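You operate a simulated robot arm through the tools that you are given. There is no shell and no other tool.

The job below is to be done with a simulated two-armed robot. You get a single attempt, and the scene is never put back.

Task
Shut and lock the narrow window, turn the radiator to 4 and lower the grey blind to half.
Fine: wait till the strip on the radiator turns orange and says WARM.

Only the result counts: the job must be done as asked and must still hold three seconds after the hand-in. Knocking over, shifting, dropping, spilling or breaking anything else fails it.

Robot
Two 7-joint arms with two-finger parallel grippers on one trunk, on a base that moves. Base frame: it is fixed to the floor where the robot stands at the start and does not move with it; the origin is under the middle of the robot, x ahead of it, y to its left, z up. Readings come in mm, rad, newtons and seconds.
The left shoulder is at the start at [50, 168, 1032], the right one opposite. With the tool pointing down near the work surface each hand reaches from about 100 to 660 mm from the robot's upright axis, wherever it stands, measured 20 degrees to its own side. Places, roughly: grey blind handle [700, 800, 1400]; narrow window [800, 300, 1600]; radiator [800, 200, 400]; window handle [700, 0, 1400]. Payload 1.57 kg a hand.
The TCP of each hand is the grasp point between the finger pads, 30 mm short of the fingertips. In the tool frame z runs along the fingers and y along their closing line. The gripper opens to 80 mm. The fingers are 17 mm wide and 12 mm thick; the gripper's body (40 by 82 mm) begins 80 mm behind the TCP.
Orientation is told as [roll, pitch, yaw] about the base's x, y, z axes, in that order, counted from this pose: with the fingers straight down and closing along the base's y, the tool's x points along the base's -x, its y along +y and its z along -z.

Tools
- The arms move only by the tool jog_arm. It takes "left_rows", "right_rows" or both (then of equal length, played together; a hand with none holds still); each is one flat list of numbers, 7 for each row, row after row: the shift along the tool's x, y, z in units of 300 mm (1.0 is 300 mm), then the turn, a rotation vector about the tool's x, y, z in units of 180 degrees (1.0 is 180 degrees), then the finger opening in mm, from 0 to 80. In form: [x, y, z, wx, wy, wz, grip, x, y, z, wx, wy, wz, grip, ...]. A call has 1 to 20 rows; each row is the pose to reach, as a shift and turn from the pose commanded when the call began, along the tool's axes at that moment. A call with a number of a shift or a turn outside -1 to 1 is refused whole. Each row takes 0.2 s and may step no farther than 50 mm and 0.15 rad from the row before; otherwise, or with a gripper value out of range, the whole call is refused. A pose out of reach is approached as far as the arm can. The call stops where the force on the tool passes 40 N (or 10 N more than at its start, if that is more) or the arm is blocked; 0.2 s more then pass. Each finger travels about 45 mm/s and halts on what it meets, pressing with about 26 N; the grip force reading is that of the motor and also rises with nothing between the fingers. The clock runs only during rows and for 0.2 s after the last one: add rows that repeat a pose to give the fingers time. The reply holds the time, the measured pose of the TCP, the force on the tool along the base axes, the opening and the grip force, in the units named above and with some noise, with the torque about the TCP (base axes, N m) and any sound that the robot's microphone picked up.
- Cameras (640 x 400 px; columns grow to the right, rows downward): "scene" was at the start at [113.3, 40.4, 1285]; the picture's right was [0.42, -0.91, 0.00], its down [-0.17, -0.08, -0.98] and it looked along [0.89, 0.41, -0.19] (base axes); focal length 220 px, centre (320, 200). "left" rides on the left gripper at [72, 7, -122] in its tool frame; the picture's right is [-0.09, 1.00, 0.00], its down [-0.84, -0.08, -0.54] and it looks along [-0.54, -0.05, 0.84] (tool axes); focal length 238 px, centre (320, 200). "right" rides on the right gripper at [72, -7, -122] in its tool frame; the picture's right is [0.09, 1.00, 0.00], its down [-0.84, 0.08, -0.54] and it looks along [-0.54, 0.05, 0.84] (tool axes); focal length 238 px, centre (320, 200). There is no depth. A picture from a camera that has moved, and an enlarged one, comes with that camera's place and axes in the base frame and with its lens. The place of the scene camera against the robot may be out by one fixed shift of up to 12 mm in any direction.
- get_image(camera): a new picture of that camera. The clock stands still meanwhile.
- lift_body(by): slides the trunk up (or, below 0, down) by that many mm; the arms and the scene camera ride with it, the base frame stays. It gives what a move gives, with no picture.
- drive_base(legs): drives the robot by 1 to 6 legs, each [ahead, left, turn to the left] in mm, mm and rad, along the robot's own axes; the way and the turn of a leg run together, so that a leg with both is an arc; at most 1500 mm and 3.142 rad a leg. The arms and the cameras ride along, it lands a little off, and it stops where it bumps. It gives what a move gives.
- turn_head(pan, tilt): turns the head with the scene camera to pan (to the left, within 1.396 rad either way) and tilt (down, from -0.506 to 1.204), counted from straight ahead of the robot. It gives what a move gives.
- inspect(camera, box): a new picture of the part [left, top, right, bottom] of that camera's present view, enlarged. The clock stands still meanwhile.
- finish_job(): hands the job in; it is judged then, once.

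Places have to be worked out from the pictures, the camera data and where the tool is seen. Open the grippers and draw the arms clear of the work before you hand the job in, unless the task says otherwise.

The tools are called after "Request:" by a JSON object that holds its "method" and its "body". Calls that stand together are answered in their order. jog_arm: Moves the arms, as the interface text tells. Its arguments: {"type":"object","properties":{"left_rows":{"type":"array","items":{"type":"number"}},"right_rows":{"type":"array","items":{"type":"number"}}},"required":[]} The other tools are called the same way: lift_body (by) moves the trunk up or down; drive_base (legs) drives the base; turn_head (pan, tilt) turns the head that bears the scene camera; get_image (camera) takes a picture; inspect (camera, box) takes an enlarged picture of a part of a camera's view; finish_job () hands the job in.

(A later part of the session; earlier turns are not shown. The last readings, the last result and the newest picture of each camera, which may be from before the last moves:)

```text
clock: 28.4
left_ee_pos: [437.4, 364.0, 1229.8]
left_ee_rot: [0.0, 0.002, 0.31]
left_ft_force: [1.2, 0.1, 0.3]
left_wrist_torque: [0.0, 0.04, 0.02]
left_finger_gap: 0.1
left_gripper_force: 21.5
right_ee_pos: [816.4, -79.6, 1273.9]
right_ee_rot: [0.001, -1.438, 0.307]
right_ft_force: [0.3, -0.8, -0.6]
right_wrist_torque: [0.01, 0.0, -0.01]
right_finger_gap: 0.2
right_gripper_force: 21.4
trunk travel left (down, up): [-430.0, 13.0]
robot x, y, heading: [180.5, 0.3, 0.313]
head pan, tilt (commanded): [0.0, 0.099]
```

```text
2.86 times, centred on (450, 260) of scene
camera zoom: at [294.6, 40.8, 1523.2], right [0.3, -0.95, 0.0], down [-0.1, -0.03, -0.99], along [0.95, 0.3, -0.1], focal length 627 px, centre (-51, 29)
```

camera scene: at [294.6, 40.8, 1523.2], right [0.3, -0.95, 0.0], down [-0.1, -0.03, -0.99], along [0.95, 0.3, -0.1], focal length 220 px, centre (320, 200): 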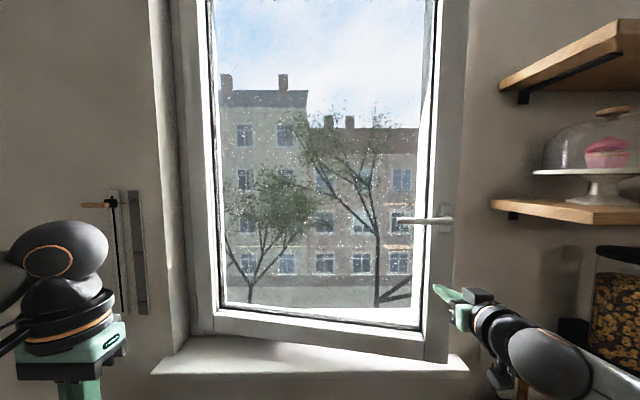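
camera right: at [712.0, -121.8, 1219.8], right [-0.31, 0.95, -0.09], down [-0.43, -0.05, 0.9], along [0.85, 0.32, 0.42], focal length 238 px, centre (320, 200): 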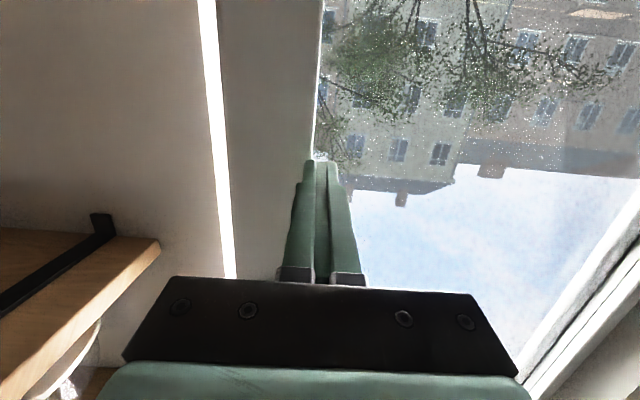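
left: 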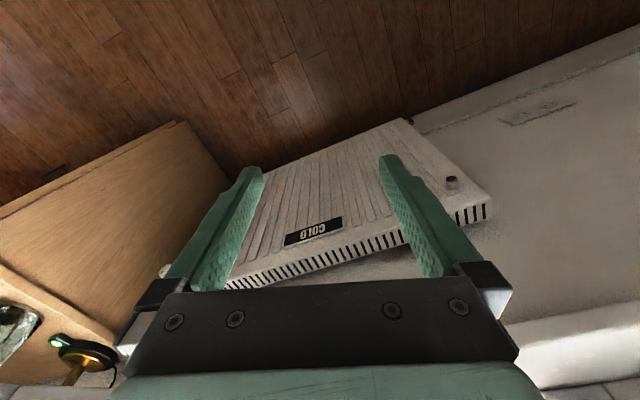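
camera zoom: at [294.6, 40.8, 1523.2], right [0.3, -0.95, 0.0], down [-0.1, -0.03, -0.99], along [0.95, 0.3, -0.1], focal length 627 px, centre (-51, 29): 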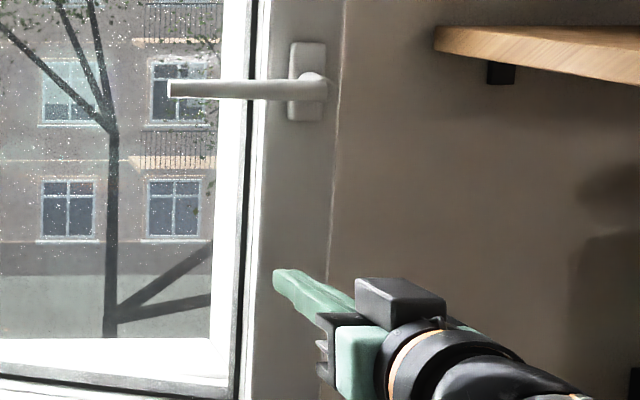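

The fingertip is ~20 mm before the stile and a little left of its middle. I shift right 28 mm and push along the arc, slowing toward the end.

Request:
{"method": "jog_arm", "body": {"right_rows": [0, -0.0467, 0, 0, 0, 0, 0, 0, -0.0933, 0, 0, 0, 0, 0, -0.013, -0.1016, 0.0992, 0, 0, 0, 0, -0.0259, -0.1213, 0.1983, 0, 0, 0, 0, -0.0389, -0.1363, 0.2975, 0, 0, 0, 0, -0.0454, -0.142, 0.347, 0, 0, 0, 0, -0.0518, -0.1473, 0.3966, 0, 0, 0, 0, -0.0583, -0.151, 0.4462, 0, 0, 0, 0, -0.0648, -0.154, 0.4958, 0, 0, 0, 0]}}

Request:
{"method": "get_image", "body": {"camera": "scene"}}

Request:
{"method": "inspect", "body": {"camera": "scene", "box": [380, 190, 520, 330]}}

```text
clock: 30.4
left_ee_pos: [436.9, 366.0, 1232.6]
left_ee_rot: [0.0, 0.001, 0.309]
left_ft_force: [0.2, -0.3, -0.2]
left_wrist_torque: [-0.01, 0.03, -0.04]
left_finger_gap: 0.0
left_gripper_force: 21.2
right_ee_pos: [972.6, -79.1, 1272.8]
right_ee_rot: [0.0, -1.44, 0.309]
right_ft_force: [0.6, -0.2, -0.5]
right_wrist_torque: [-0.01, -0.01, -0.02]
right_finger_gap: 0.0
right_gripper_force: 21.7
trunk travel left (down, up): [-430.0, 13.0]
robot x, y, heading: [176.7, 4.8, 0.308]
head pan, tilt (commanded): [0.0, 0.099]
```

```text
taken
camera scene: at [293.8, 40.7, 1523.3], right [0.3, -0.95, 0.0], down [-0.09, -0.03, -0.99], along [0.95, 0.3, -0.1], focal length 220 px, centre (320, 200)
```

scene: 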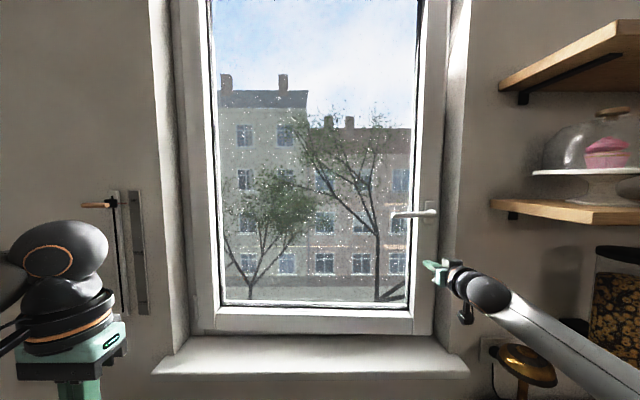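

```text
2.86 times, centred on (450, 260) of scene
camera zoom: at [293.8, 40.7, 1523.3], right [0.3, -0.95, 0.0], down [-0.09, -0.03, -0.99], along [0.95, 0.3, -0.1], focal length 627 px, centre (-51, 29)
```

zoom: 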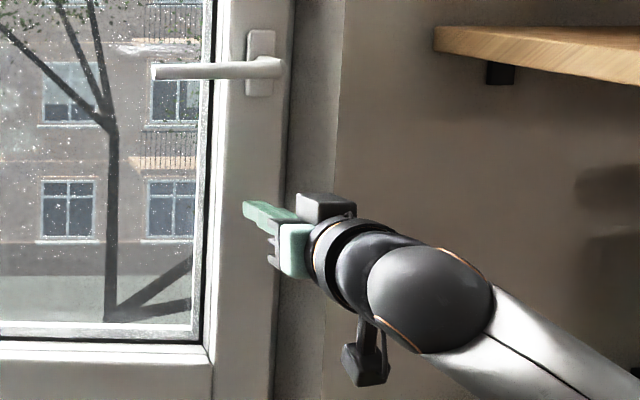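

The sash is nearly shut. I keep pushing in small steps until I feel the frame.

Request:
{"method": "jog_arm", "body": {"right_rows": [-0.0043, -0.001, 0.033, 0, 0, 0, 0, -0.0086, -0.002, 0.066, 0, 0, 0, 0, -0.013, -0.003, 0.1, 0, 0, 0, 0, -0.0173, -0.003, 0.133, 0, 0, 0, 0, -0.0216, -0.003, 0.166, 0, 0, 0, 0, -0.026, -0.003, 0.2, 0, 0, 0, 0]}}

Request:
{"method": "inspect", "body": {"camera": "scene", "box": [380, 190, 520, 330]}}

Request:
{"method": "get_image", "body": {"camera": "right"}}

```text
clock: 31.8
left_ee_pos: [434.2, 364.1, 1233.3]
left_ee_rot: [0.0, -0.002, 0.308]
left_ft_force: [-0.8, -1.0, -0.6]
left_wrist_torque: [-0.02, 0.01, -0.01]
left_finger_gap: 0.0
left_gripper_force: 22.0
right_ee_pos: [1025.9, -62.1, 1275.5]
right_ee_rot: [0.001, -1.442, 0.307]
right_ft_force: [-16.2, -3.4, -3.3]
right_wrist_torque: [0.01, 0.05, 0.06]
right_finger_gap: 0.0
right_gripper_force: 21.2
trunk travel left (down, up): [-430.0, 13.0]
robot x, y, heading: [179.4, -3.2, 0.306]
head pan, tilt (commanded): [0.0, 0.099]
```

```text
2.86 times, centred on (450, 260) of scene
camera zoom: at [290.7, 39.6, 1523.6], right [0.3, -0.95, 0.0], down [-0.09, -0.03, -1.0], along [0.95, 0.3, -0.1], focal length 627 px, centre (-51, 29)
```

zoom: 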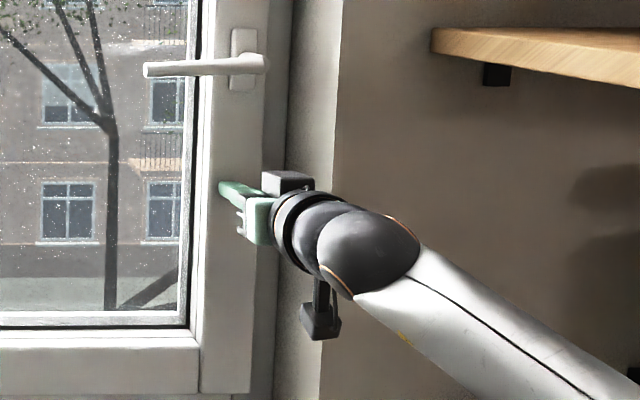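

```text
taken
camera right: at [905.8, -109.1, 1220.6], right [-0.31, 0.95, -0.09], down [-0.43, -0.06, 0.9], along [0.85, 0.32, 0.43], focal length 238 px, centre (320, 200)
```

right: 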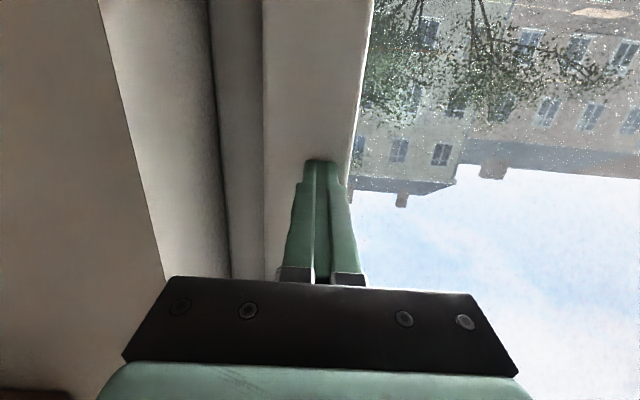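

The sash is against the frame (16 N, fingertip at 989 mm ahead). I retract the hand and check that the sash stays closed.

Request:
{"method": "jog_arm", "body": {"right_rows": [0.0142, 0, -0.109, 0, 0, 0, 0, 0.0285, 0, -0.218, 0, 0, 0, 0, 0.041, 0, -0.314, 0, 0, 0, 0, 0.041, 0, -0.314, 0, 0, 0, 0]}}

Request:
{"method": "get_image", "body": {"camera": "scene"}}

Request:
{"method": "inspect", "body": {"camera": "scene", "box": [380, 180, 480, 280]}}

```text
clock: 32.8
left_ee_pos: [436.8, 365.6, 1231.5]
left_ee_rot: [-0.001, 0.001, 0.308]
left_ft_force: [0.7, -0.1, -0.4]
left_wrist_torque: [-0.02, 0.01, -0.01]
left_finger_gap: 0.0
left_gripper_force: 21.1
right_ee_pos: [941.1, -89.5, 1274.0]
right_ee_rot: [0.002, -1.439, 0.306]
right_ft_force: [-0.5, 0.1, 0.6]
right_wrist_torque: [0.01, -0.01, 0.02]
right_finger_gap: 0.1
right_gripper_force: 22.2
trunk travel left (down, up): [-430.0, 13.0]
robot x, y, heading: [179.3, -0.6, 0.307]
head pan, tilt (commanded): [0.0, 0.099]
```

```text
taken
camera scene: at [293.9, 40.8, 1523.3], right [0.3, -0.95, 0.0], down [-0.1, -0.03, -0.99], along [0.95, 0.3, -0.1], focal length 220 px, centre (320, 200)
```

scene: 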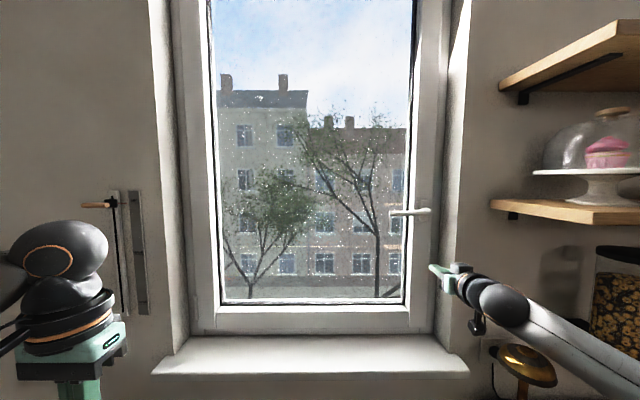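

```text
4.00 times, centred on (430, 230) of scene
camera zoom: at [293.9, 40.8, 1523.3], right [0.3, -0.95, 0.0], down [-0.1, -0.03, -0.99], along [0.95, 0.3, -0.1], focal length 878 px, centre (-120, 80)
```

zoom: 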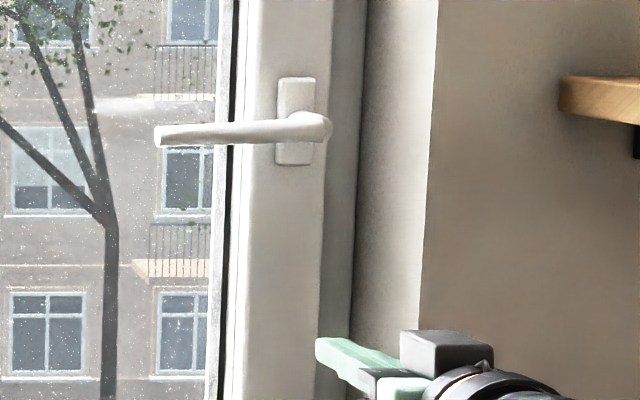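

The sash stays shut; the handle pivot is at about 987 ahead, 383 right, z 1422, lever tip around L −258. I raise the right hand to above the lever's outer end, still in front of it.

Request:
{"method": "jog_arm", "body": {"right_rows": [-0.1263, 0.0613, -0.0166, 0, 0, 0, 0, -0.2525, 0.1227, -0.0332, 0, 0, 0, 0, -0.3788, 0.184, -0.0498, 0, 0, 0, 0, -0.505, 0.2454, -0.0664, 0, 0, 0, 0, -0.6313, 0.3067, -0.083, 0, 0, 0, 0]}}

Request:
{"method": "get_image", "body": {"camera": "scene"}}

Request:
{"method": "get_image", "body": {"camera": "right"}}

```text
clock: 34.0
left_ee_pos: [436.4, 365.1, 1231.9]
left_ee_rot: [-0.001, 0.0, 0.308]
left_ft_force: [-0.3, 0.3, -1.1]
left_wrist_torque: [-0.01, 0.0, 0.02]
left_finger_gap: 0.0
left_gripper_force: 21.9
right_ee_pos: [910.1, 1.1, 1464.3]
right_ee_rot: [-0.011, -1.44, 0.321]
right_ft_force: [-0.1, -0.4, -0.8]
right_wrist_torque: [0.02, -0.02, -0.02]
right_finger_gap: 0.0
right_gripper_force: 21.5
trunk travel left (down, up): [-430.0, 13.0]
robot x, y, heading: [179.5, -1.4, 0.313]
head pan, tilt (commanded): [0.0, 0.099]
```

```text
taken
camera scene: at [292.8, 41.4, 1523.3], right [0.3, -0.95, 0.0], down [-0.09, -0.03, -1.0], along [0.95, 0.3, -0.1], focal length 220 px, centre (320, 200)
```

scene: 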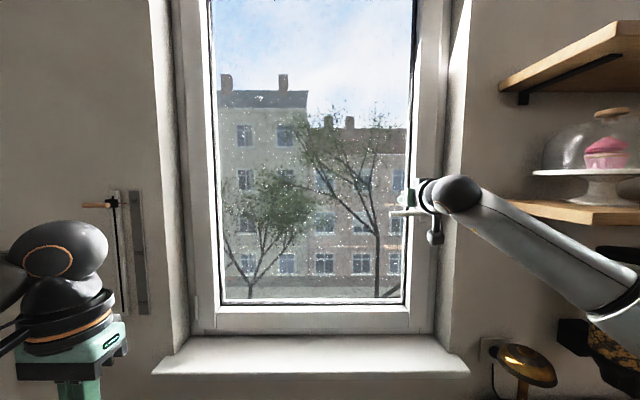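

```text
taken
camera right: at [788.1, -45.2, 1410.4], right [-0.31, 0.94, -0.09], down [-0.43, -0.05, 0.9], along [0.85, 0.32, 0.42], focal length 238 px, centre (320, 200)
```

right: 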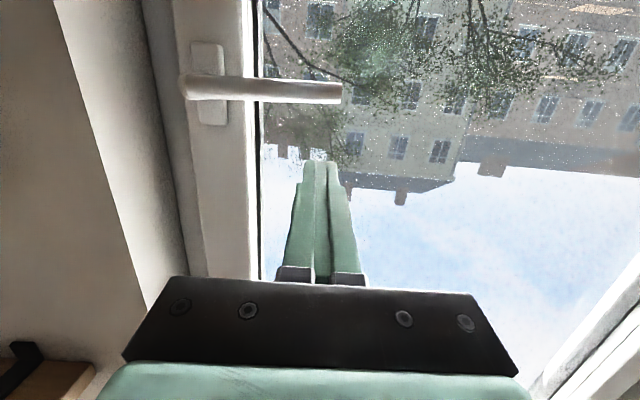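

The finger is above and in front of the lever as wanted. I look to the right to check clearance of the forearm and elbow to the shelf and cereal dispensers.

Request:
{"method": "turn_head", "body": {"pan": -0.8, "tilt": 0.4}}

Request:
{"method": "get_image", "body": {"camera": "scene"}}

```text
clock: 35.2
left_ee_pos: [437.1, 365.2, 1233.0]
left_ee_rot: [-0.002, 0.001, 0.31]
left_ft_force: [0.5, -0.3, -0.2]
left_wrist_torque: [0.04, -0.02, -0.01]
left_finger_gap: 0.1
left_gripper_force: 21.7
right_ee_pos: [911.2, -0.5, 1464.0]
right_ee_rot: [0.001, -1.44, 0.306]
right_ft_force: [-1.2, -0.1, -0.7]
right_wrist_torque: [-0.03, -0.03, -0.03]
right_finger_gap: 0.1
right_gripper_force: 20.7
trunk travel left (down, up): [-430.0, 13.0]
robot x, y, heading: [179.1, -7.4, 0.311]
head pan, tilt (commanded): [-0.799, 0.4]
```

```text
taken
camera scene: at [287.5, -31.2, 1495.5], right [-0.47, -0.88, 0.0], down [-0.34, 0.18, -0.92], along [0.81, -0.43, -0.39], focal length 220 px, centre (320, 200)
```

scene: 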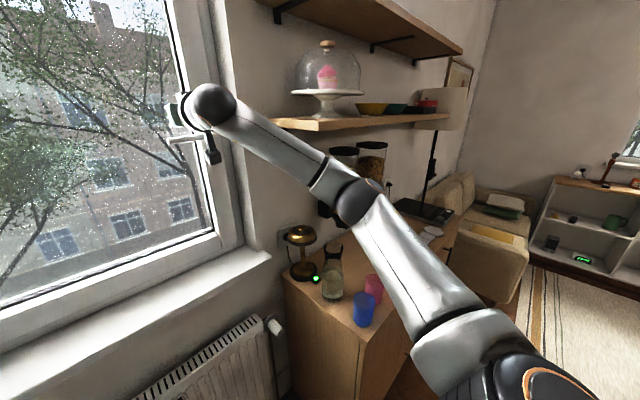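

Elbow and forearm are well clear of shelf and dispensers (about 200 mm). I advance the fingers over the lever.

Request:
{"method": "jog_arm", "body": {"right_rows": [-0.0112, 0, 0.085, 0, 0, 0, 0, -0.0223, 0, 0.17, 0, 0, 0, 0, -0.0335, 0, 0.2545, 0, 0, 0, 0]}}

Request:
{"method": "turn_head", "body": {"pan": -0.35, "tilt": 0.1}}

Request:
{"method": "get_image", "body": {"camera": "scene"}}

Request:
{"method": "get_image", "body": {"camera": "right"}}

```text
clock: 36.0
left_ee_pos: [437.2, 366.3, 1231.2]
left_ee_rot: [-0.001, 0.001, 0.309]
left_ft_force: [-0.5, 1.1, 0.5]
left_wrist_torque: [0.0, 0.01, -0.01]
left_finger_gap: 0.0
left_gripper_force: 21.1
right_ee_pos: [986.0, 23.8, 1465.4]
right_ee_rot: [-0.014, -1.442, 0.321]
right_ft_force: [-0.4, 0.2, 0.2]
right_wrist_torque: [0.02, 0.02, 0.01]
right_finger_gap: 0.0
right_gripper_force: 20.7
trunk travel left (down, up): [-430.0, 13.0]
robot x, y, heading: [182.4, 0.3, 0.314]
head pan, tilt (commanded): [-0.799, 0.4]
```

```text
clock: 36.9
left_ee_pos: [436.9, 366.1, 1230.9]
left_ee_rot: [0.001, -0.001, 0.31]
left_ft_force: [-1.0, -0.4, 1.0]
left_wrist_torque: [0.01, 0.02, 0.01]
left_finger_gap: 0.1
left_gripper_force: 21.2
right_ee_pos: [985.2, 21.5, 1464.1]
right_ee_rot: [-0.001, -1.441, 0.308]
right_ft_force: [0.4, 0.3, -0.1]
right_wrist_torque: [0.0, -0.04, 0.01]
right_finger_gap: 0.0
right_gripper_force: 20.9
trunk travel left (down, up): [-430.0, 13.0]
robot x, y, heading: [179.3, 0.4, 0.306]
head pan, tilt (commanded): [-0.351, 0.099]
```

```text
taken
camera scene: at [297.8, 8.6, 1523.3], right [-0.04, -1.0, 0.0], down [-0.1, 0.0, -0.99], along [0.99, -0.04, -0.1], focal length 220 px, centre (320, 200)
```

scene: 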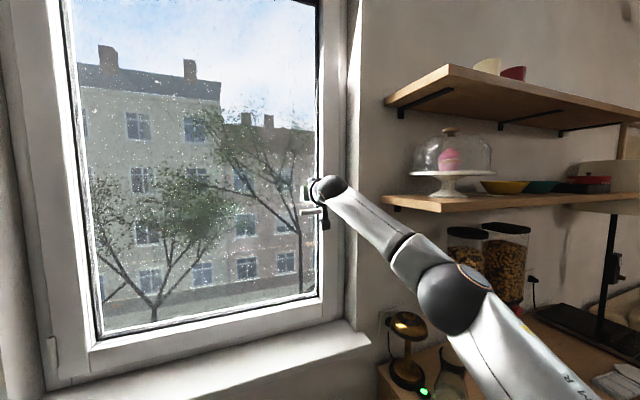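

```text
taken
camera right: at [863.7, -24.4, 1410.4], right [-0.31, 0.95, -0.09], down [-0.43, -0.06, 0.9], along [0.85, 0.32, 0.43], focal length 238 px, centre (320, 200)
```

right: 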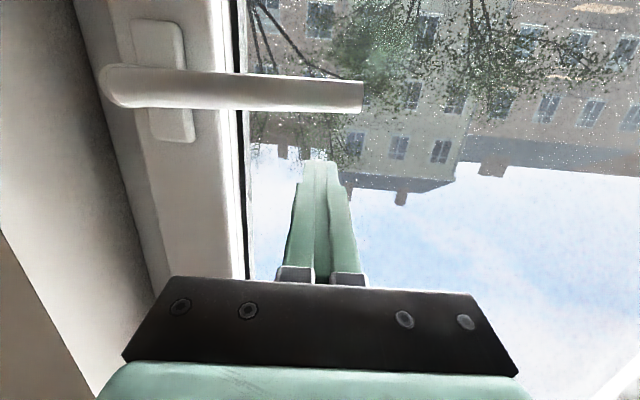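

The fingers are ~30 mm above the lever, about 105 mm from its pivot. I press it down along a circular path, first 30°.

Request:
{"method": "jog_arm", "body": {"right_rows": [0.05, -0.003, 0.0066, 0, 0, 0, 0, 0.0958, -0.0067, 0.0126, 0, 0, 0, 0, 0.157, -0.0017, 0.0206, 0, 0, 0, 0, 0.2181, -0.007, 0.0287, 0, 0, 0, 0, 0.2773, -0.0237, 0.0365, 0, 0, 0, 0]}}

Request:
{"method": "get_image", "body": {"camera": "right"}}

Request:
{"method": "inspect", "body": {"camera": "scene", "box": [260, 150, 380, 270]}}

```text
clock: 38.1
left_ee_pos: [438.2, 363.8, 1231.8]
left_ee_rot: [-0.001, 0.001, 0.31]
left_ft_force: [0.0, -0.3, 0.5]
left_wrist_torque: [0.01, -0.02, -0.02]
left_finger_gap: 0.0
left_gripper_force: 21.2
right_ee_pos: [988.8, 13.6, 1380.1]
right_ee_rot: [0.003, -1.44, 0.305]
right_ft_force: [0.1, -0.3, -0.5]
right_wrist_torque: [0.0, 0.03, 0.02]
right_finger_gap: 0.0
right_gripper_force: 21.2
trunk travel left (down, up): [-430.0, 13.0]
robot x, y, heading: [180.7, -3.3, 0.308]
head pan, tilt (commanded): [-0.351, 0.099]
```

```text
taken
camera right: at [865.9, -33.4, 1326.2], right [-0.31, 0.95, -0.09], down [-0.43, -0.06, 0.9], along [0.85, 0.32, 0.42], focal length 238 px, centre (320, 200)
```

right: 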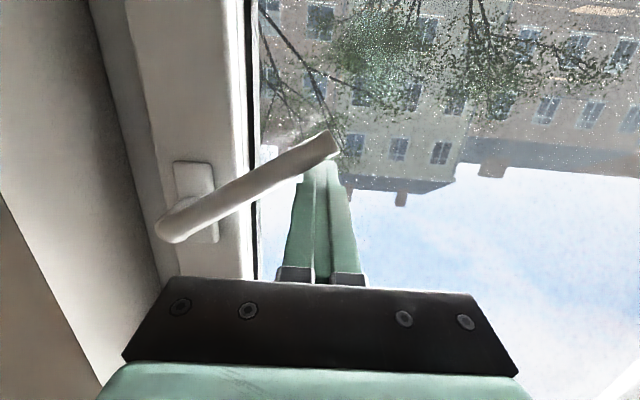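

```text
3.33 times, centred on (320, 210) of scene
camera zoom: at [298.0, 8.3, 1523.3], right [-0.04, -1.0, 0.0], down [-0.1, 0.0, -0.99], along [0.99, -0.04, -0.1], focal length 732 px, centre (320, 167)
```

zoom: 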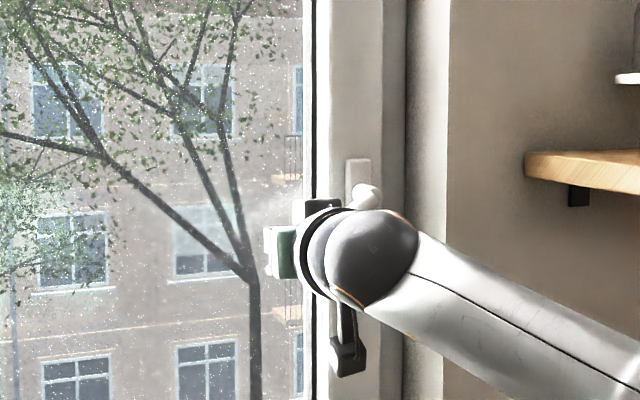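

The lever follows (about 30° down) with little force. I continue the arc to vertical.

Request:
{"method": "jog_arm", "body": {"right_rows": [0.0555, -0.0263, 0.0073, 0, 0, 0, 0, 0.1054, -0.062, 0.0139, 0, 0, 0, 0, 0.1487, -0.106, 0.0196, 0, 0, 0, 0, 0.1838, -0.157, 0.0242, 0, 0, 0, 0, 0.2095, -0.2133, 0.0276, 0, 0, 0, 0, 0.2251, -0.273, 0.0296, 0, 0, 0, 0]}}

Request:
{"method": "get_image", "body": {"camera": "right"}}

Request:
{"method": "inspect", "body": {"camera": "scene", "box": [260, 150, 400, 290]}}

```text
clock: 39.5
left_ee_pos: [435.7, 366.1, 1232.3]
left_ee_rot: [-0.002, 0.0, 0.309]
left_ft_force: [-0.1, 0.3, -0.9]
left_wrist_torque: [-0.03, 0.0, 0.0]
left_finger_gap: 0.1
left_gripper_force: 21.2
right_ee_pos: [1011.3, -59.5, 1315.2]
right_ee_rot: [-0.01, -1.444, 0.326]
right_ft_force: [-1.7, 7.2, 1.8]
right_wrist_torque: [0.01, 0.01, 0.02]
right_finger_gap: 0.0
right_gripper_force: 21.3
trunk travel left (down, up): [-430.0, 13.0]
robot x, y, heading: [184.2, -2.0, 0.31]
head pan, tilt (commanded): [-0.351, 0.099]
```

```text
taken
camera right: at [888.9, -106.8, 1260.0], right [-0.32, 0.94, -0.09], down [-0.43, -0.06, 0.9], along [0.84, 0.33, 0.43], focal length 238 px, centre (320, 200)
```

right: 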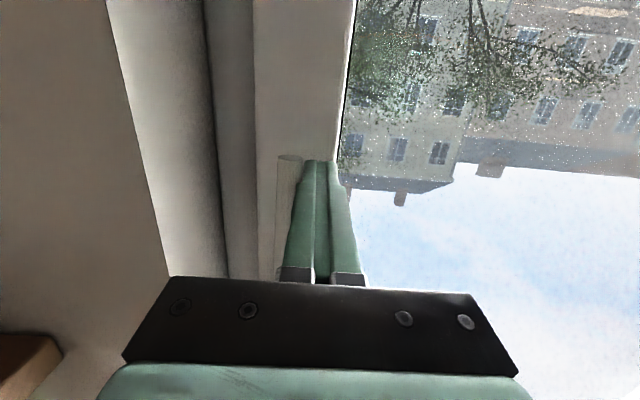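

```text
2.86 times, centred on (330, 220) of scene
camera zoom: at [296.7, 10.7, 1523.5], right [-0.04, -1.0, 0.0], down [-0.1, 0.0, -1.0], along [0.99, -0.04, -0.1], focal length 627 px, centre (291, 143)
```

zoom: 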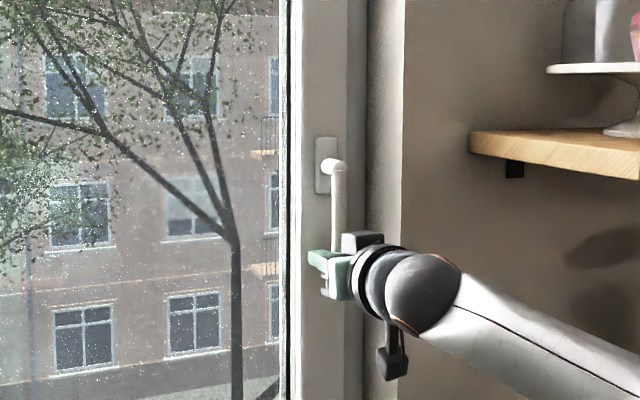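

The lever is about vertical with 7 N side force. I push a few mm further to confirm that it is at its end stop.

Request:
{"method": "jog_arm", "body": {"right_rows": [0, -0.01, 0, 0, 0, 0, 0, 0, -0.02, 0, 0, 0, 0, 0, 0, -0.03, 0, 0, 0, 0, 0]}}

Request:
{"method": "inspect", "body": {"camera": "scene", "box": [260, 150, 400, 290]}}

```text
clock: 40.3
left_ee_pos: [433.7, 368.8, 1231.0]
left_ee_rot: [-0.003, 0.0, 0.309]
left_ft_force: [0.8, -0.7, 0.2]
left_wrist_torque: [0.01, 0.0, -0.01]
left_finger_gap: 0.0
left_gripper_force: 21.6
right_ee_pos: [1011.0, -60.5, 1314.4]
right_ee_rot: [-0.033, -1.439, 0.354]
right_ft_force: [-12.4, 19.9, -2.0]
right_wrist_torque: [-0.02, 0.02, 0.1]
right_finger_gap: 0.1
right_gripper_force: 21.4
trunk travel left (down, up): [-430.0, 13.0]
robot x, y, heading: [178.3, -1.8, 0.309]
head pan, tilt (commanded): [-0.351, 0.099]
```

```text
2.86 times, centred on (330, 220) of scene
camera zoom: at [295.3, 13.1, 1523.5], right [-0.04, -1.0, 0.0], down [-0.1, 0.0, -1.0], along [0.99, -0.04, -0.1], focal length 627 px, centre (291, 143)
```

zoom: 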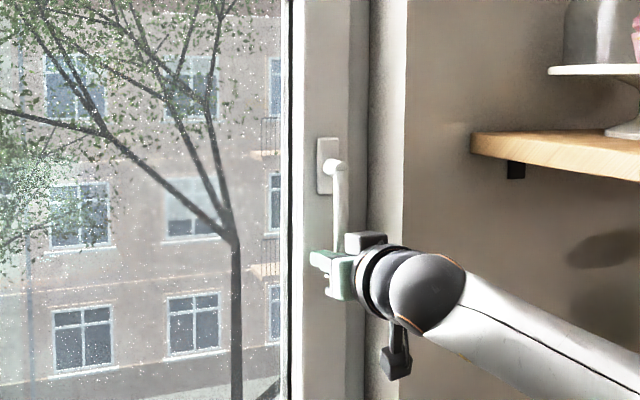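

The force rises to 23 N with no further motion: the handle is at its locked stop. I ease off to the left and draw the hand back.

Request:
{"method": "jog_arm", "body": {"right_rows": [0, 0.05, 0, 0, 0, 0, 0, 0, 0.1, 0, 0, 0, 0, 0, 0.02, 0.1, -0.15, 0, 0, 0, 0, 0.04, 0.1, -0.3, 0, 0, 0, 0, 0.06, 0.1, -0.45, 0, 0, 0, 0, 0.08, 0.1, -0.6, 0, 0, 0, 0]}}

Request:
{"method": "turn_head", "body": {"pan": -0.2, "tilt": 0.1}}

Request:
{"method": "get_image", "body": {"camera": "scene"}}

Request:
{"method": "inspect", "body": {"camera": "scene", "box": [320, 160, 440, 280]}}

```text
clock: 41.7
left_ee_pos: [435.6, 364.4, 1232.5]
left_ee_rot: [-0.001, -0.001, 0.309]
left_ft_force: [-0.3, 0.0, 0.3]
left_wrist_torque: [0.02, -0.01, 0.03]
left_finger_gap: 0.0
left_gripper_force: 21.3
right_ee_pos: [829.5, -99.1, 1314.6]
right_ee_rot: [0.0, -1.442, 0.307]
right_ft_force: [-0.7, 0.4, 0.4]
right_wrist_torque: [-0.04, -0.01, -0.01]
right_finger_gap: 0.1
right_gripper_force: 21.4
trunk travel left (down, up): [-430.0, 13.0]
robot x, y, heading: [179.0, -3.9, 0.312]
head pan, tilt (commanded): [-0.351, 0.099]
```

```text
clock: 42.4
left_ee_pos: [436.5, 365.1, 1231.6]
left_ee_rot: [0.0, 0.002, 0.31]
left_ft_force: [0.4, -0.7, -1.4]
left_wrist_torque: [0.0, 0.0, 0.0]
left_finger_gap: 0.1
left_gripper_force: 21.5
right_ee_pos: [831.0, -98.7, 1314.6]
right_ee_rot: [0.0, -1.44, 0.307]
right_ft_force: [1.7, 0.2, -0.8]
right_wrist_torque: [-0.01, 0.0, 0.02]
right_finger_gap: 0.0
right_gripper_force: 21.6
trunk travel left (down, up): [-430.0, 13.0]
robot x, y, heading: [180.4, 3.1, 0.305]
head pan, tilt (commanded): [-0.201, 0.099]
```

```text
taken
camera scene: at [297.3, 22.4, 1523.4], right [0.11, -0.99, 0.0], down [-0.1, -0.01, -1.0], along [0.99, 0.11, -0.1], focal length 220 px, centre (320, 200)
```

scene: 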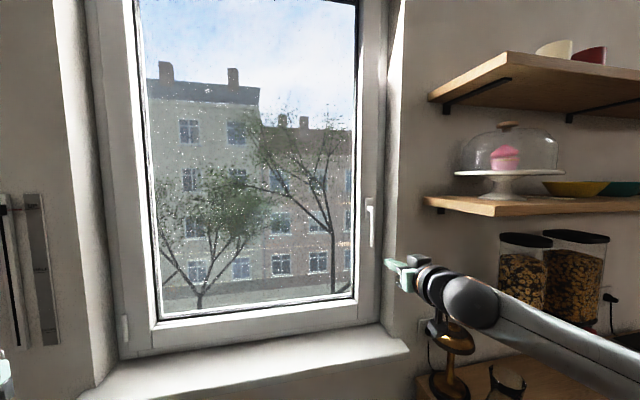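

```text
3.33 times, centred on (380, 220) of scene
camera zoom: at [297.3, 22.4, 1523.4], right [0.11, -0.99, 0.0], down [-0.1, -0.01, -1.0], along [0.99, 0.11, -0.1], focal length 732 px, centre (120, 133)
```

zoom: 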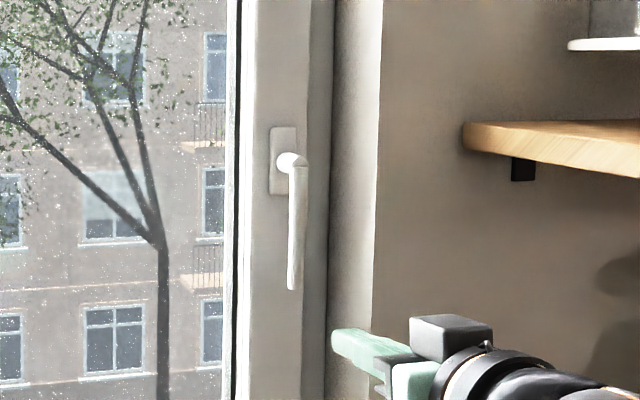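

The window is shut and the handle points straight down. Next the radiator knob: I draw the right hand back further and lower the trunk, then look at the dial.

Request:
{"method": "jog_arm", "body": {"right_rows": [0.02, 0.05, -0.15, 0, 0, 0, 30, 0.04, 0.1, -0.3, 0, 0, 0, 60, 0.06, 0.15, -0.45, 0, 0, 0, 70]}}

Request:
{"method": "lift_body", "body": {"by": -330}}

Request:
{"method": "turn_head", "body": {"pan": -0.5, "tilt": 0.55}}

Request:
{"method": "get_image", "body": {"camera": "scene"}}

Request:
{"method": "get_image", "body": {"camera": "right"}}

```text
clock: 43.2
left_ee_pos: [435.8, 365.2, 1231.8]
left_ee_rot: [0.0, 0.0, 0.308]
left_ft_force: [0.0, -0.2, 0.0]
left_wrist_torque: [-0.01, -0.02, 0.0]
left_finger_gap: 0.0
left_gripper_force: 21.3
right_ee_pos: [692.1, -96.2, 1312.3]
right_ee_rot: [-0.001, -1.44, 0.31]
right_ft_force: [0.4, -0.4, -0.1]
right_wrist_torque: [0.01, 0.01, 0.02]
right_finger_gap: 64.0
right_gripper_force: 0.0
right hand out of reach, approached as far as the arm can: row 3
trunk travel left (down, up): [-430.0, 13.0]
robot x, y, heading: [179.1, 1.3, 0.302]
head pan, tilt (commanded): [-0.201, 0.099]
```

```text
clock: 46.4
left_ee_pos: [437.6, 365.7, 902.5]
left_ee_rot: [0.0, 0.001, 0.309]
left_ft_force: [-0.6, -0.3, -0.3]
left_wrist_torque: [-0.01, -0.02, -0.02]
left_finger_gap: 0.0
left_gripper_force: 21.0
right_ee_pos: [692.8, -95.3, 984.1]
right_ee_rot: [0.003, -1.441, 0.306]
right_ft_force: [-1.4, 0.1, -1.1]
right_wrist_torque: [-0.04, 0.05, 0.02]
right_finger_gap: 70.2
right_gripper_force: 0.1
trunk travel left (down, up): [-100.0, 343.0]
robot x, y, heading: [181.2, -3.9, 0.306]
head pan, tilt (commanded): [-0.201, 0.099]
```

```text
clock: 47.3
left_ee_pos: [437.6, 365.3, 901.7]
left_ee_rot: [0.0, 0.001, 0.311]
left_ft_force: [0.6, 0.2, 0.3]
left_wrist_torque: [0.0, 0.0, 0.01]
left_finger_gap: 0.1
left_gripper_force: 21.3
right_ee_pos: [692.8, -96.3, 982.1]
right_ee_rot: [0.003, -1.439, 0.308]
right_ft_force: [-0.6, -0.5, -0.5]
right_wrist_torque: [0.0, 0.01, 0.01]
right_finger_gap: 69.9
right_gripper_force: 0.1
trunk travel left (down, up): [-100.0, 343.0]
robot x, y, heading: [180.7, -1.2, 0.312]
head pan, tilt (commanded): [-0.499, 0.55]
```

```text
taken
camera scene: at [294.0, -4.5, 1151.8], right [-0.19, -0.98, 0.0], down [-0.51, 0.1, -0.85], along [0.84, -0.16, -0.52], focal length 220 px, centre (320, 200)
```

scene: 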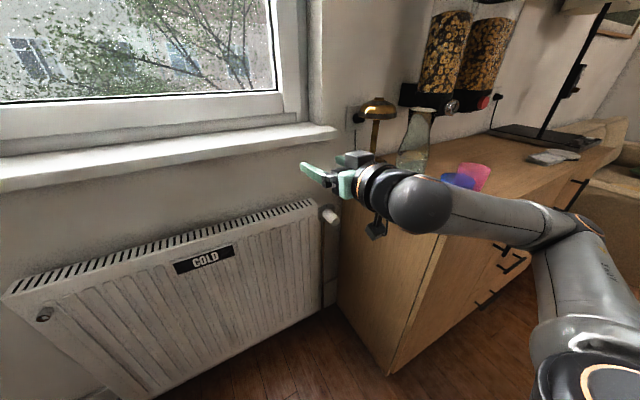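

```text
taken
camera right: at [571.1, -142.3, 928.8], right [-0.31, 0.95, -0.09], down [-0.43, -0.06, 0.9], along [0.85, 0.32, 0.42], focal length 238 px, centre (320, 200)
```

right: 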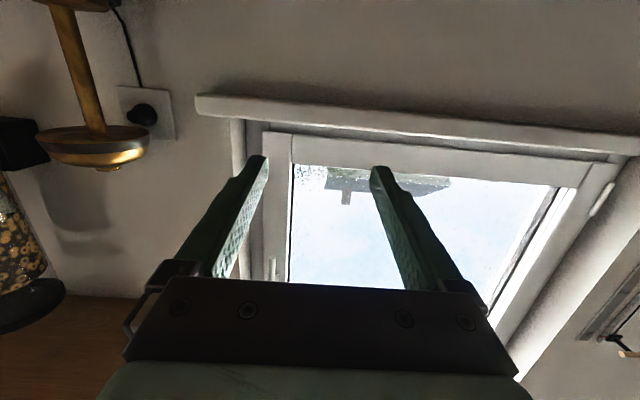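

Request:
{"method": "inspect", "body": {"camera": "scene", "box": [300, 190, 360, 240]}}

Request:
{"method": "inspect", "body": {"camera": "scene", "box": [280, 90, 520, 290]}}

```text
8.00 times, centred on (330, 215) of scene
camera zoom: at [294.0, -4.5, 1151.8], right [-0.19, -0.98, 0.0], down [-0.51, 0.1, -0.85], along [0.84, -0.16, -0.52], focal length 1756 px, centre (240, 80)
```

zoom: 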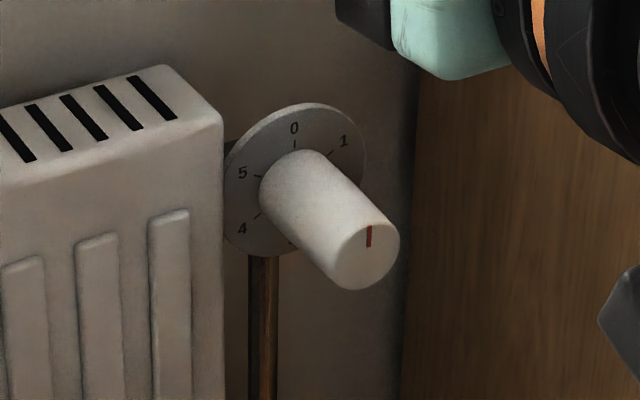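

```text
2.00 times, centred on (400, 190) of scene
camera zoom: at [294.0, -4.5, 1151.8], right [-0.19, -0.98, 0.0], down [-0.51, 0.1, -0.85], along [0.84, -0.16, -0.52], focal length 439 px, centre (160, 220)
```

zoom: 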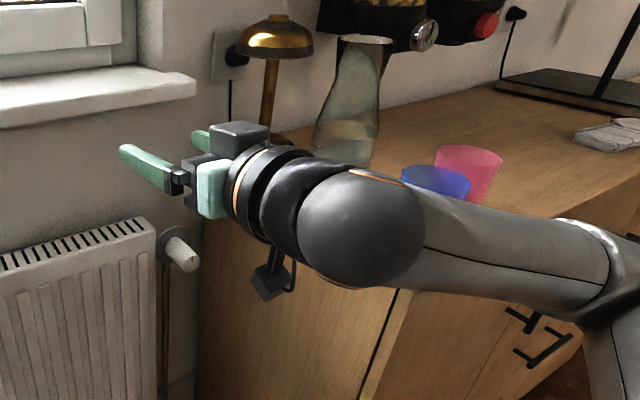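

The dial reads 0 (top), 1, …, 5 clockwise at 60° steps; the red pointer is at 0, so 4 lies 240° clockwise. Triangulation puts the knob face near A≈778, L≈-424, z≈702 (wall frame). I lower the trunk fully and bring the right hand in front of the knob, well short of it.

Request:
{"method": "lift_body", "body": {"by": -95}}

Request:
{"method": "jog_arm", "body": {"right_rows": [0.1, -0.0683, 0, 0, 0, 0, 70, 0.2, -0.1367, 0, 0, 0, 0, 70, 0.3, -0.205, 0, 0, 0, 0, 70, 0.4, -0.273, 0, 0, 0, 0, 70, 0.5, -0.342, 0, 0, 0, 0, 70, 0.6, -0.41, 0, 0, 0, 0, 70]}}

Request:
{"method": "get_image", "body": {"camera": "scene"}}

Request:
{"method": "get_image", "body": {"camera": "right"}}

```text
clock: 48.6
left_ee_pos: [437.3, 364.2, 807.2]
left_ee_rot: [-0.002, 0.001, 0.309]
left_ft_force: [-0.9, 0.2, 0.2]
left_wrist_torque: [0.03, -0.01, 0.03]
left_finger_gap: 0.0
left_gripper_force: 21.6
right_ee_pos: [692.4, -96.6, 887.6]
right_ee_rot: [0.002, -1.44, 0.306]
right_ft_force: [-0.6, -0.5, 0.0]
right_wrist_torque: [0.0, 0.02, -0.01]
right_finger_gap: 70.0
right_gripper_force: 0.0
trunk travel left (down, up): [-5.0, 438.0]
robot x, y, heading: [180.8, -1.8, 0.309]
head pan, tilt (commanded): [-0.499, 0.55]
```

```text
clock: 50.0
left_ee_pos: [436.2, 364.8, 806.4]
left_ee_rot: [0.001, 0.0, 0.308]
left_ft_force: [0.5, -0.2, 0.5]
left_wrist_torque: [-0.04, 0.02, 0.0]
left_finger_gap: 0.0
left_gripper_force: 21.5
right_ee_pos: [712.3, -137.2, 832.4]
right_ee_rot: [0.001, -1.438, 0.309]
right_ft_force: [-0.4, -0.5, -0.1]
right_wrist_torque: [-0.01, 0.0, -0.06]
right_finger_gap: 70.0
right_gripper_force: 0.1
right hand out of reach, approached as far as the arm can: row 1, 2, 3, 4, 5, 6
trunk travel left (down, up): [-5.0, 438.0]
robot x, y, heading: [178.2, -1.1, 0.309]
head pan, tilt (commanded): [-0.499, 0.55]
```

```text
taken
camera scene: at [294.0, -4.5, 1056.7], right [-0.19, -0.98, 0.0], down [-0.51, 0.1, -0.85], along [0.84, -0.16, -0.52], focal length 220 px, centre (320, 200)
```

scene: 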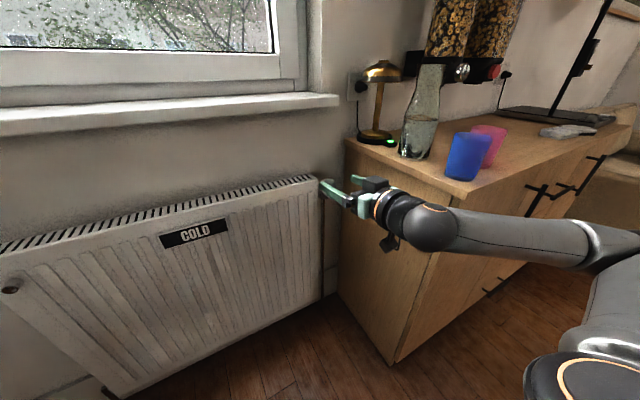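

```text
taken
camera right: at [590.3, -184.1, 777.4], right [-0.31, 0.94, -0.09], down [-0.43, -0.06, 0.9], along [0.85, 0.32, 0.42], focal length 238 px, centre (320, 200)
```

right: 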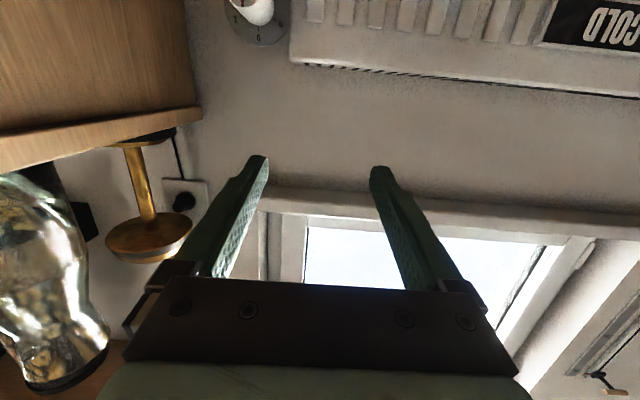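

The arm is too folded here for that pose. I back the base by 120 mm (a spot where I stood before) so the arm can work more extended.

Request:
{"method": "drive_base", "body": {"legs": [[-120, 0, 0]]}}

Request:
{"method": "jog_arm", "body": {"right_rows": [0.08, -0.043, 0.06, 0, 0, 0, 70, 0.16, -0.087, 0.12, 0, 0, 0, 70, 0.24, -0.13, 0.18, 0, 0, 0, 70, 0.32, -0.173, 0.24, 0, 0, 0, 70, 0.4, -0.217, 0.3, 0, 0, 0, 70, 0.44, -0.26, 0.36, 0, 0, 0, 70]}}

Request:
{"method": "get_image", "body": {"camera": "scene"}}

Request:
{"method": "get_image", "body": {"camera": "right"}}

```text
clock: 51.2
left_ee_pos: [324.2, 327.9, 805.7]
left_ee_rot: [-0.001, 0.0, 0.306]
left_ft_force: [0.0, 0.0, -0.2]
left_wrist_torque: [0.02, -0.01, 0.02]
left_finger_gap: 0.2
left_gripper_force: 21.2
right_ee_pos: [598.7, -174.8, 831.3]
right_ee_rot: [0.003, -1.439, 0.306]
right_ft_force: [0.2, -0.1, 0.1]
right_wrist_torque: [-0.02, 0.01, -0.03]
right_finger_gap: 70.1
right_gripper_force: 0.1
trunk travel left (down, up): [-5.0, 438.0]
robot x, y, heading: [64.3, -36.9, 0.304]
head pan, tilt (commanded): [-0.499, 0.55]
```

```text
clock: 52.6
left_ee_pos: [324.8, 328.7, 807.5]
left_ee_rot: [0.0, 0.001, 0.308]
left_ft_force: [0.1, 0.1, -0.2]
left_wrist_torque: [0.01, -0.02, -0.01]
left_finger_gap: 0.2
left_gripper_force: 21.6
right_ee_pos: [598.3, -175.7, 832.3]
right_ee_rot: [0.001, -1.439, 0.306]
right_ft_force: [-1.3, -0.3, 0.4]
right_wrist_torque: [-0.02, 0.0, 0.02]
right_finger_gap: 70.0
right_gripper_force: 0.1
right hand out of reach, approached as far as the arm can: row 1, 2, 3, 4, 5, 6
trunk travel left (down, up): [-5.0, 438.0]
robot x, y, heading: [63.1, -38.7, 0.298]
head pan, tilt (commanded): [-0.499, 0.55]
```

```text
taken
camera scene: at [180.6, -40.8, 1056.7], right [-0.19, -0.98, 0.0], down [-0.51, 0.1, -0.85], along [0.84, -0.16, -0.52], focal length 220 px, centre (320, 200)
```

scene: 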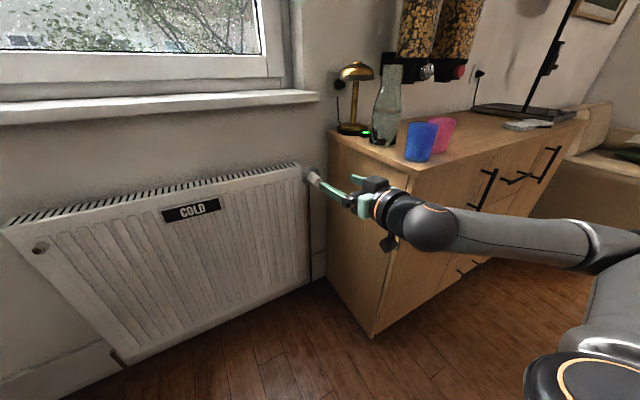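

```text
taken
camera right: at [476.5, -220.9, 777.5], right [-0.31, 0.95, -0.09], down [-0.43, -0.06, 0.9], along [0.85, 0.32, 0.42], focal length 238 px, centre (320, 200)
```

right: 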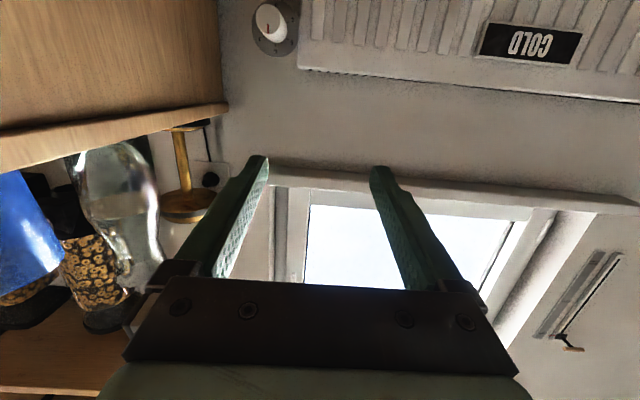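

The arm sits at a joint limit with the tool level. I tilt the fingers somewhat downward, then move down, right and forward.

Request:
{"method": "jog_arm", "body": {"right_rows": [0, 0, 0, 0, 0.045, 0, 70, 0, 0, 0, 0, 0.09, 0, 70, 0, 0, 0, 0, 0.13, 0, 70, 0.08, -0.05, 0.065, 0, 0.13, 0, 70, 0.16, -0.1, 0.13, 0, 0.13, 0, 70, 0.24, -0.15, 0.195, 0, 0.13, 0, 70, 0.32, -0.2, 0.26, 0, 0.13, 0, 70, 0.3946, -0.2533, 0.3213, 0, 0.13, 0, 70]}}

Request:
{"method": "get_image", "body": {"camera": "scene"}}

Request:
{"method": "get_image", "body": {"camera": "right"}}

```text
clock: 54.5
left_ee_pos: [323.2, 327.7, 806.6]
left_ee_rot: [-0.001, 0.0, 0.306]
left_ft_force: [-1.1, -0.1, 0.2]
left_wrist_torque: [0.03, -0.04, 0.02]
left_finger_gap: 0.0
left_gripper_force: 21.6
right_ee_pos: [689.4, -222.1, 701.0]
right_ee_rot: [0.0, -1.031, 0.307]
right_ft_force: [-0.2, 1.2, 0.5]
right_wrist_torque: [0.01, -0.01, -0.03]
right_finger_gap: 69.7
right_gripper_force: 0.1
trunk travel left (down, up): [-5.0, 438.0]
robot x, y, heading: [64.7, -36.5, 0.306]
head pan, tilt (commanded): [-0.499, 0.55]
```

```text
taken
camera scene: at [180.5, -40.8, 1056.7], right [-0.19, -0.98, 0.0], down [-0.51, 0.1, -0.85], along [0.84, -0.16, -0.52], focal length 220 px, centre (320, 200)
```

scene: 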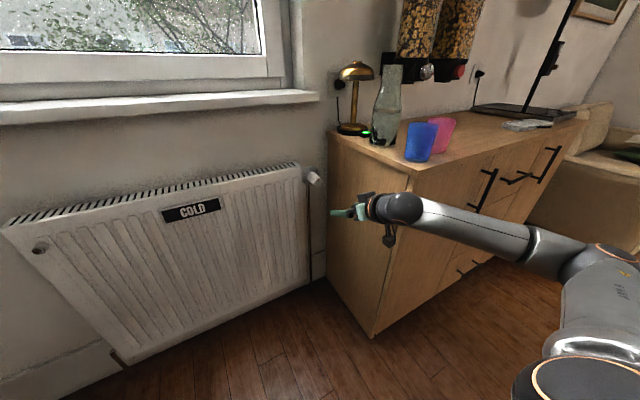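

```text
taken
camera right: at [555.9, -272.0, 704.2], right [-0.35, 0.93, -0.08], down [-0.06, 0.06, 1.0], along [0.94, 0.35, 0.03], focal length 238 px, centre (320, 200)
```

right: 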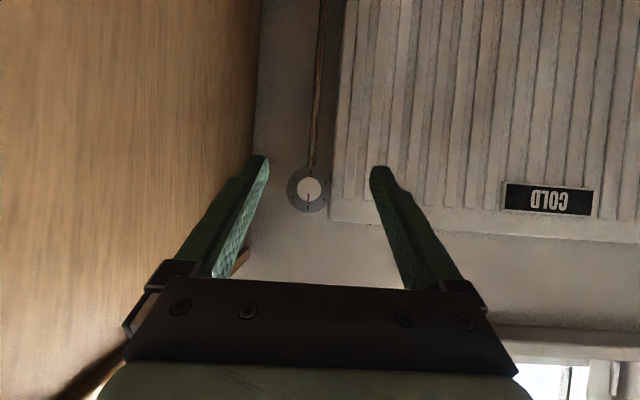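

The wrist camera now sees the knob centred: axis at L≈-428, z≈702. I move forward while levelling the tool to point straight along the knob's axis.

Request:
{"method": "jog_arm", "body": {"right_rows": [-0.0471, -0.0067, 0.0786, 0, -0.043, 0, 70, -0.0943, -0.0133, 0.1573, 0, -0.086, 0, 70, -0.1414, -0.02, 0.2359, 0, -0.129, 0, 70, -0.1885, -0.0267, 0.3145, 0, -0.172, 0, 70]}}

Request:
{"method": "get_image", "body": {"camera": "right"}}

Request:
{"method": "get_image", "body": {"camera": "scene"}}

```text
clock: 55.5
left_ee_pos: [322.9, 328.4, 807.4]
left_ee_rot: [-0.001, 0.001, 0.306]
left_ft_force: [0.2, -0.8, -0.3]
left_wrist_torque: [0.04, 0.0, -0.01]
left_finger_gap: 0.0
left_gripper_force: 21.4
right_ee_pos: [797.1, -198.6, 704.4]
right_ee_rot: [-2.8, -1.569, 3.103]
right_ft_force: [0.1, -0.8, 0.7]
right_wrist_torque: [0.0, 0.0, 0.01]
right_finger_gap: 70.1
right_gripper_force: 0.1
trunk travel left (down, up): [-5.0, 438.0]
robot x, y, heading: [66.7, -36.4, 0.308]
head pan, tilt (commanded): [-0.499, 0.55]
```

```text
taken
camera right: at [683.3, -241.4, 633.0], right [-0.3, 0.95, -0.09], down [-0.54, -0.09, 0.84], along [0.79, 0.3, 0.54], focal length 238 px, centre (320, 200)
```

right: 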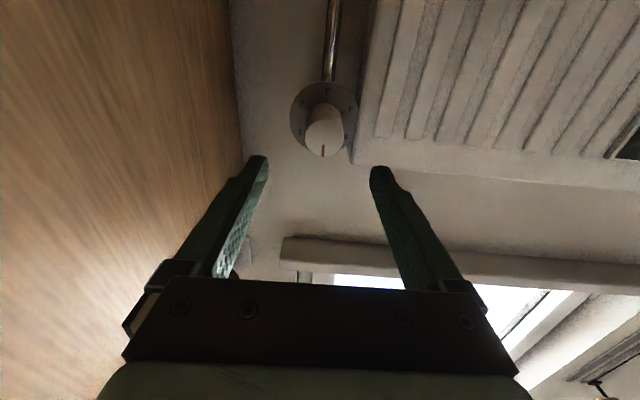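

```text
taken
camera scene: at [180.4, -40.8, 1056.8], right [-0.19, -0.98, 0.0], down [-0.51, 0.1, -0.85], along [0.84, -0.16, -0.52], focal length 220 px, centre (320, 200)
```

scene: 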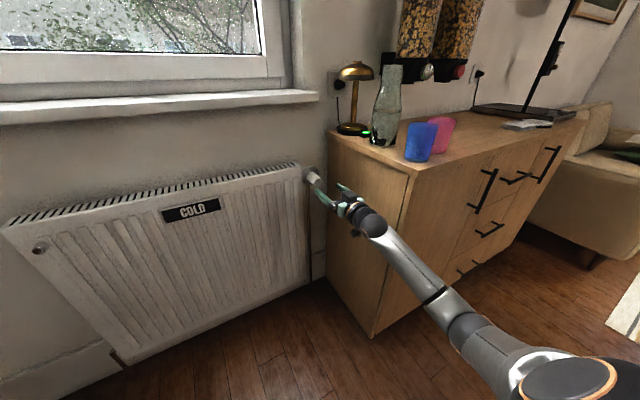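

The tool is level and nearly coaxial with the knob. Before gripping I test in free air how far I can turn clockwise about the tool axis (up to +150°), with a modest finger opening.

Request:
{"method": "jog_arm", "body": {"right_rows": [0, 0.0067, 0, 0, 0, 0.045, 55, 0.0067, 0.0067, 0, 0, 0, 0.09, 55, 0.0067, 0.0067, 0, 0, 0, 0.135, 55, 0.0067, 0.0067, 0, 0, 0, 0.18, 55, 0.0067, 0.0067, 0, 0, 0, 0.225, 55, 0.0067, 0.0067, 0, 0, 0, 0.27, 55, 0.0067, 0.0067, 0, 0, 0, 0.315, 55, 0.0067, 0.0067, 0, 0, 0, 0.36, 55, 0.0067, 0.0067, 0, 0, 0, 0.405, 55, 0.0067, 0.0067, 0, 0, 0, 0.45, 55, 0.0067, 0.0067, 0, 0, 0, 0.495, 55, 0.0067, 0.0067, 0, 0, 0, 0.54, 55, 0.0067, 0.0067, 0, 0, 0, 0.585, 55, 0.0067, 0.0067, 0, 0, 0, 0.63, 55, 0.0067, 0.0067, 0, 0, 0, 0.675, 55, 0.0067, 0.0067, 0, 0, 0, 0.72, 55, 0.0067, 0.0067, 0, 0, 0, 0.765, 55, 0.0067, 0.0067, 0, 0, 0, 0.81, 55, 0.0067, 0.0067, 0, 0, 0, 0.8333, 55]}}

Request:
{"method": "get_image", "body": {"camera": "right"}}

Request:
{"method": "get_image", "body": {"camera": "scene"}}

```text
clock: 59.5
left_ee_pos: [324.7, 329.3, 807.2]
left_ee_rot: [0.0, 0.0, 0.307]
left_ft_force: [-1.0, -0.2, 0.0]
left_wrist_torque: [-0.02, -0.01, 0.0]
left_finger_gap: 0.0
left_gripper_force: 21.1
right_ee_pos: [795.3, -194.0, 699.3]
right_ee_rot: [1.571, 1.048, -1.263]
right_ft_force: [0.2, 0.4, -0.2]
right_wrist_torque: [0.0, 0.02, 0.0]
right_finger_gap: 54.9
right_gripper_force: 0.0
trunk travel left (down, up): [-5.0, 438.0]
robot x, y, heading: [69.2, -36.7, 0.303]
head pan, tilt (commanded): [-0.499, 0.55]
```

```text
taken
camera right: at [666.0, -191.7, 760.5], right [0.25, -0.78, 0.58], down [-0.37, -0.62, -0.69], along [0.9, -0.04, -0.44], focal length 238 px, centre (320, 200)
```

right: 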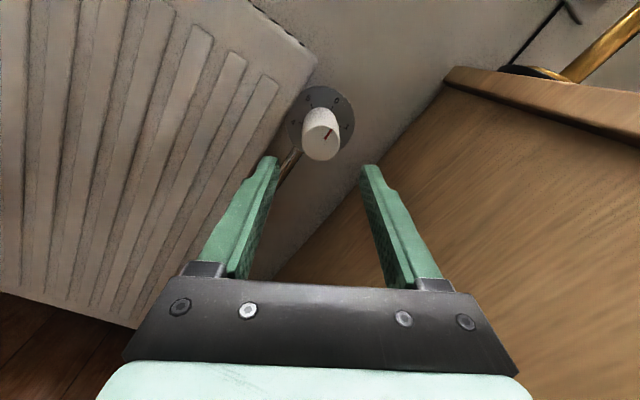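

```text
taken
camera scene: at [180.6, -40.8, 1056.7], right [-0.19, -0.98, 0.0], down [-0.51, 0.1, -0.85], along [0.84, -0.16, -0.52], focal length 220 px, centre (320, 200)
```

scene: 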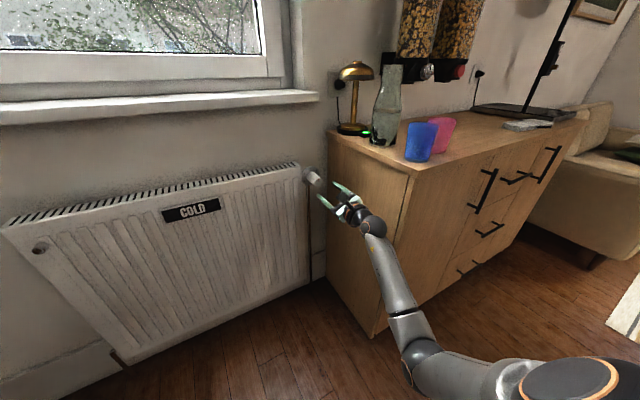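

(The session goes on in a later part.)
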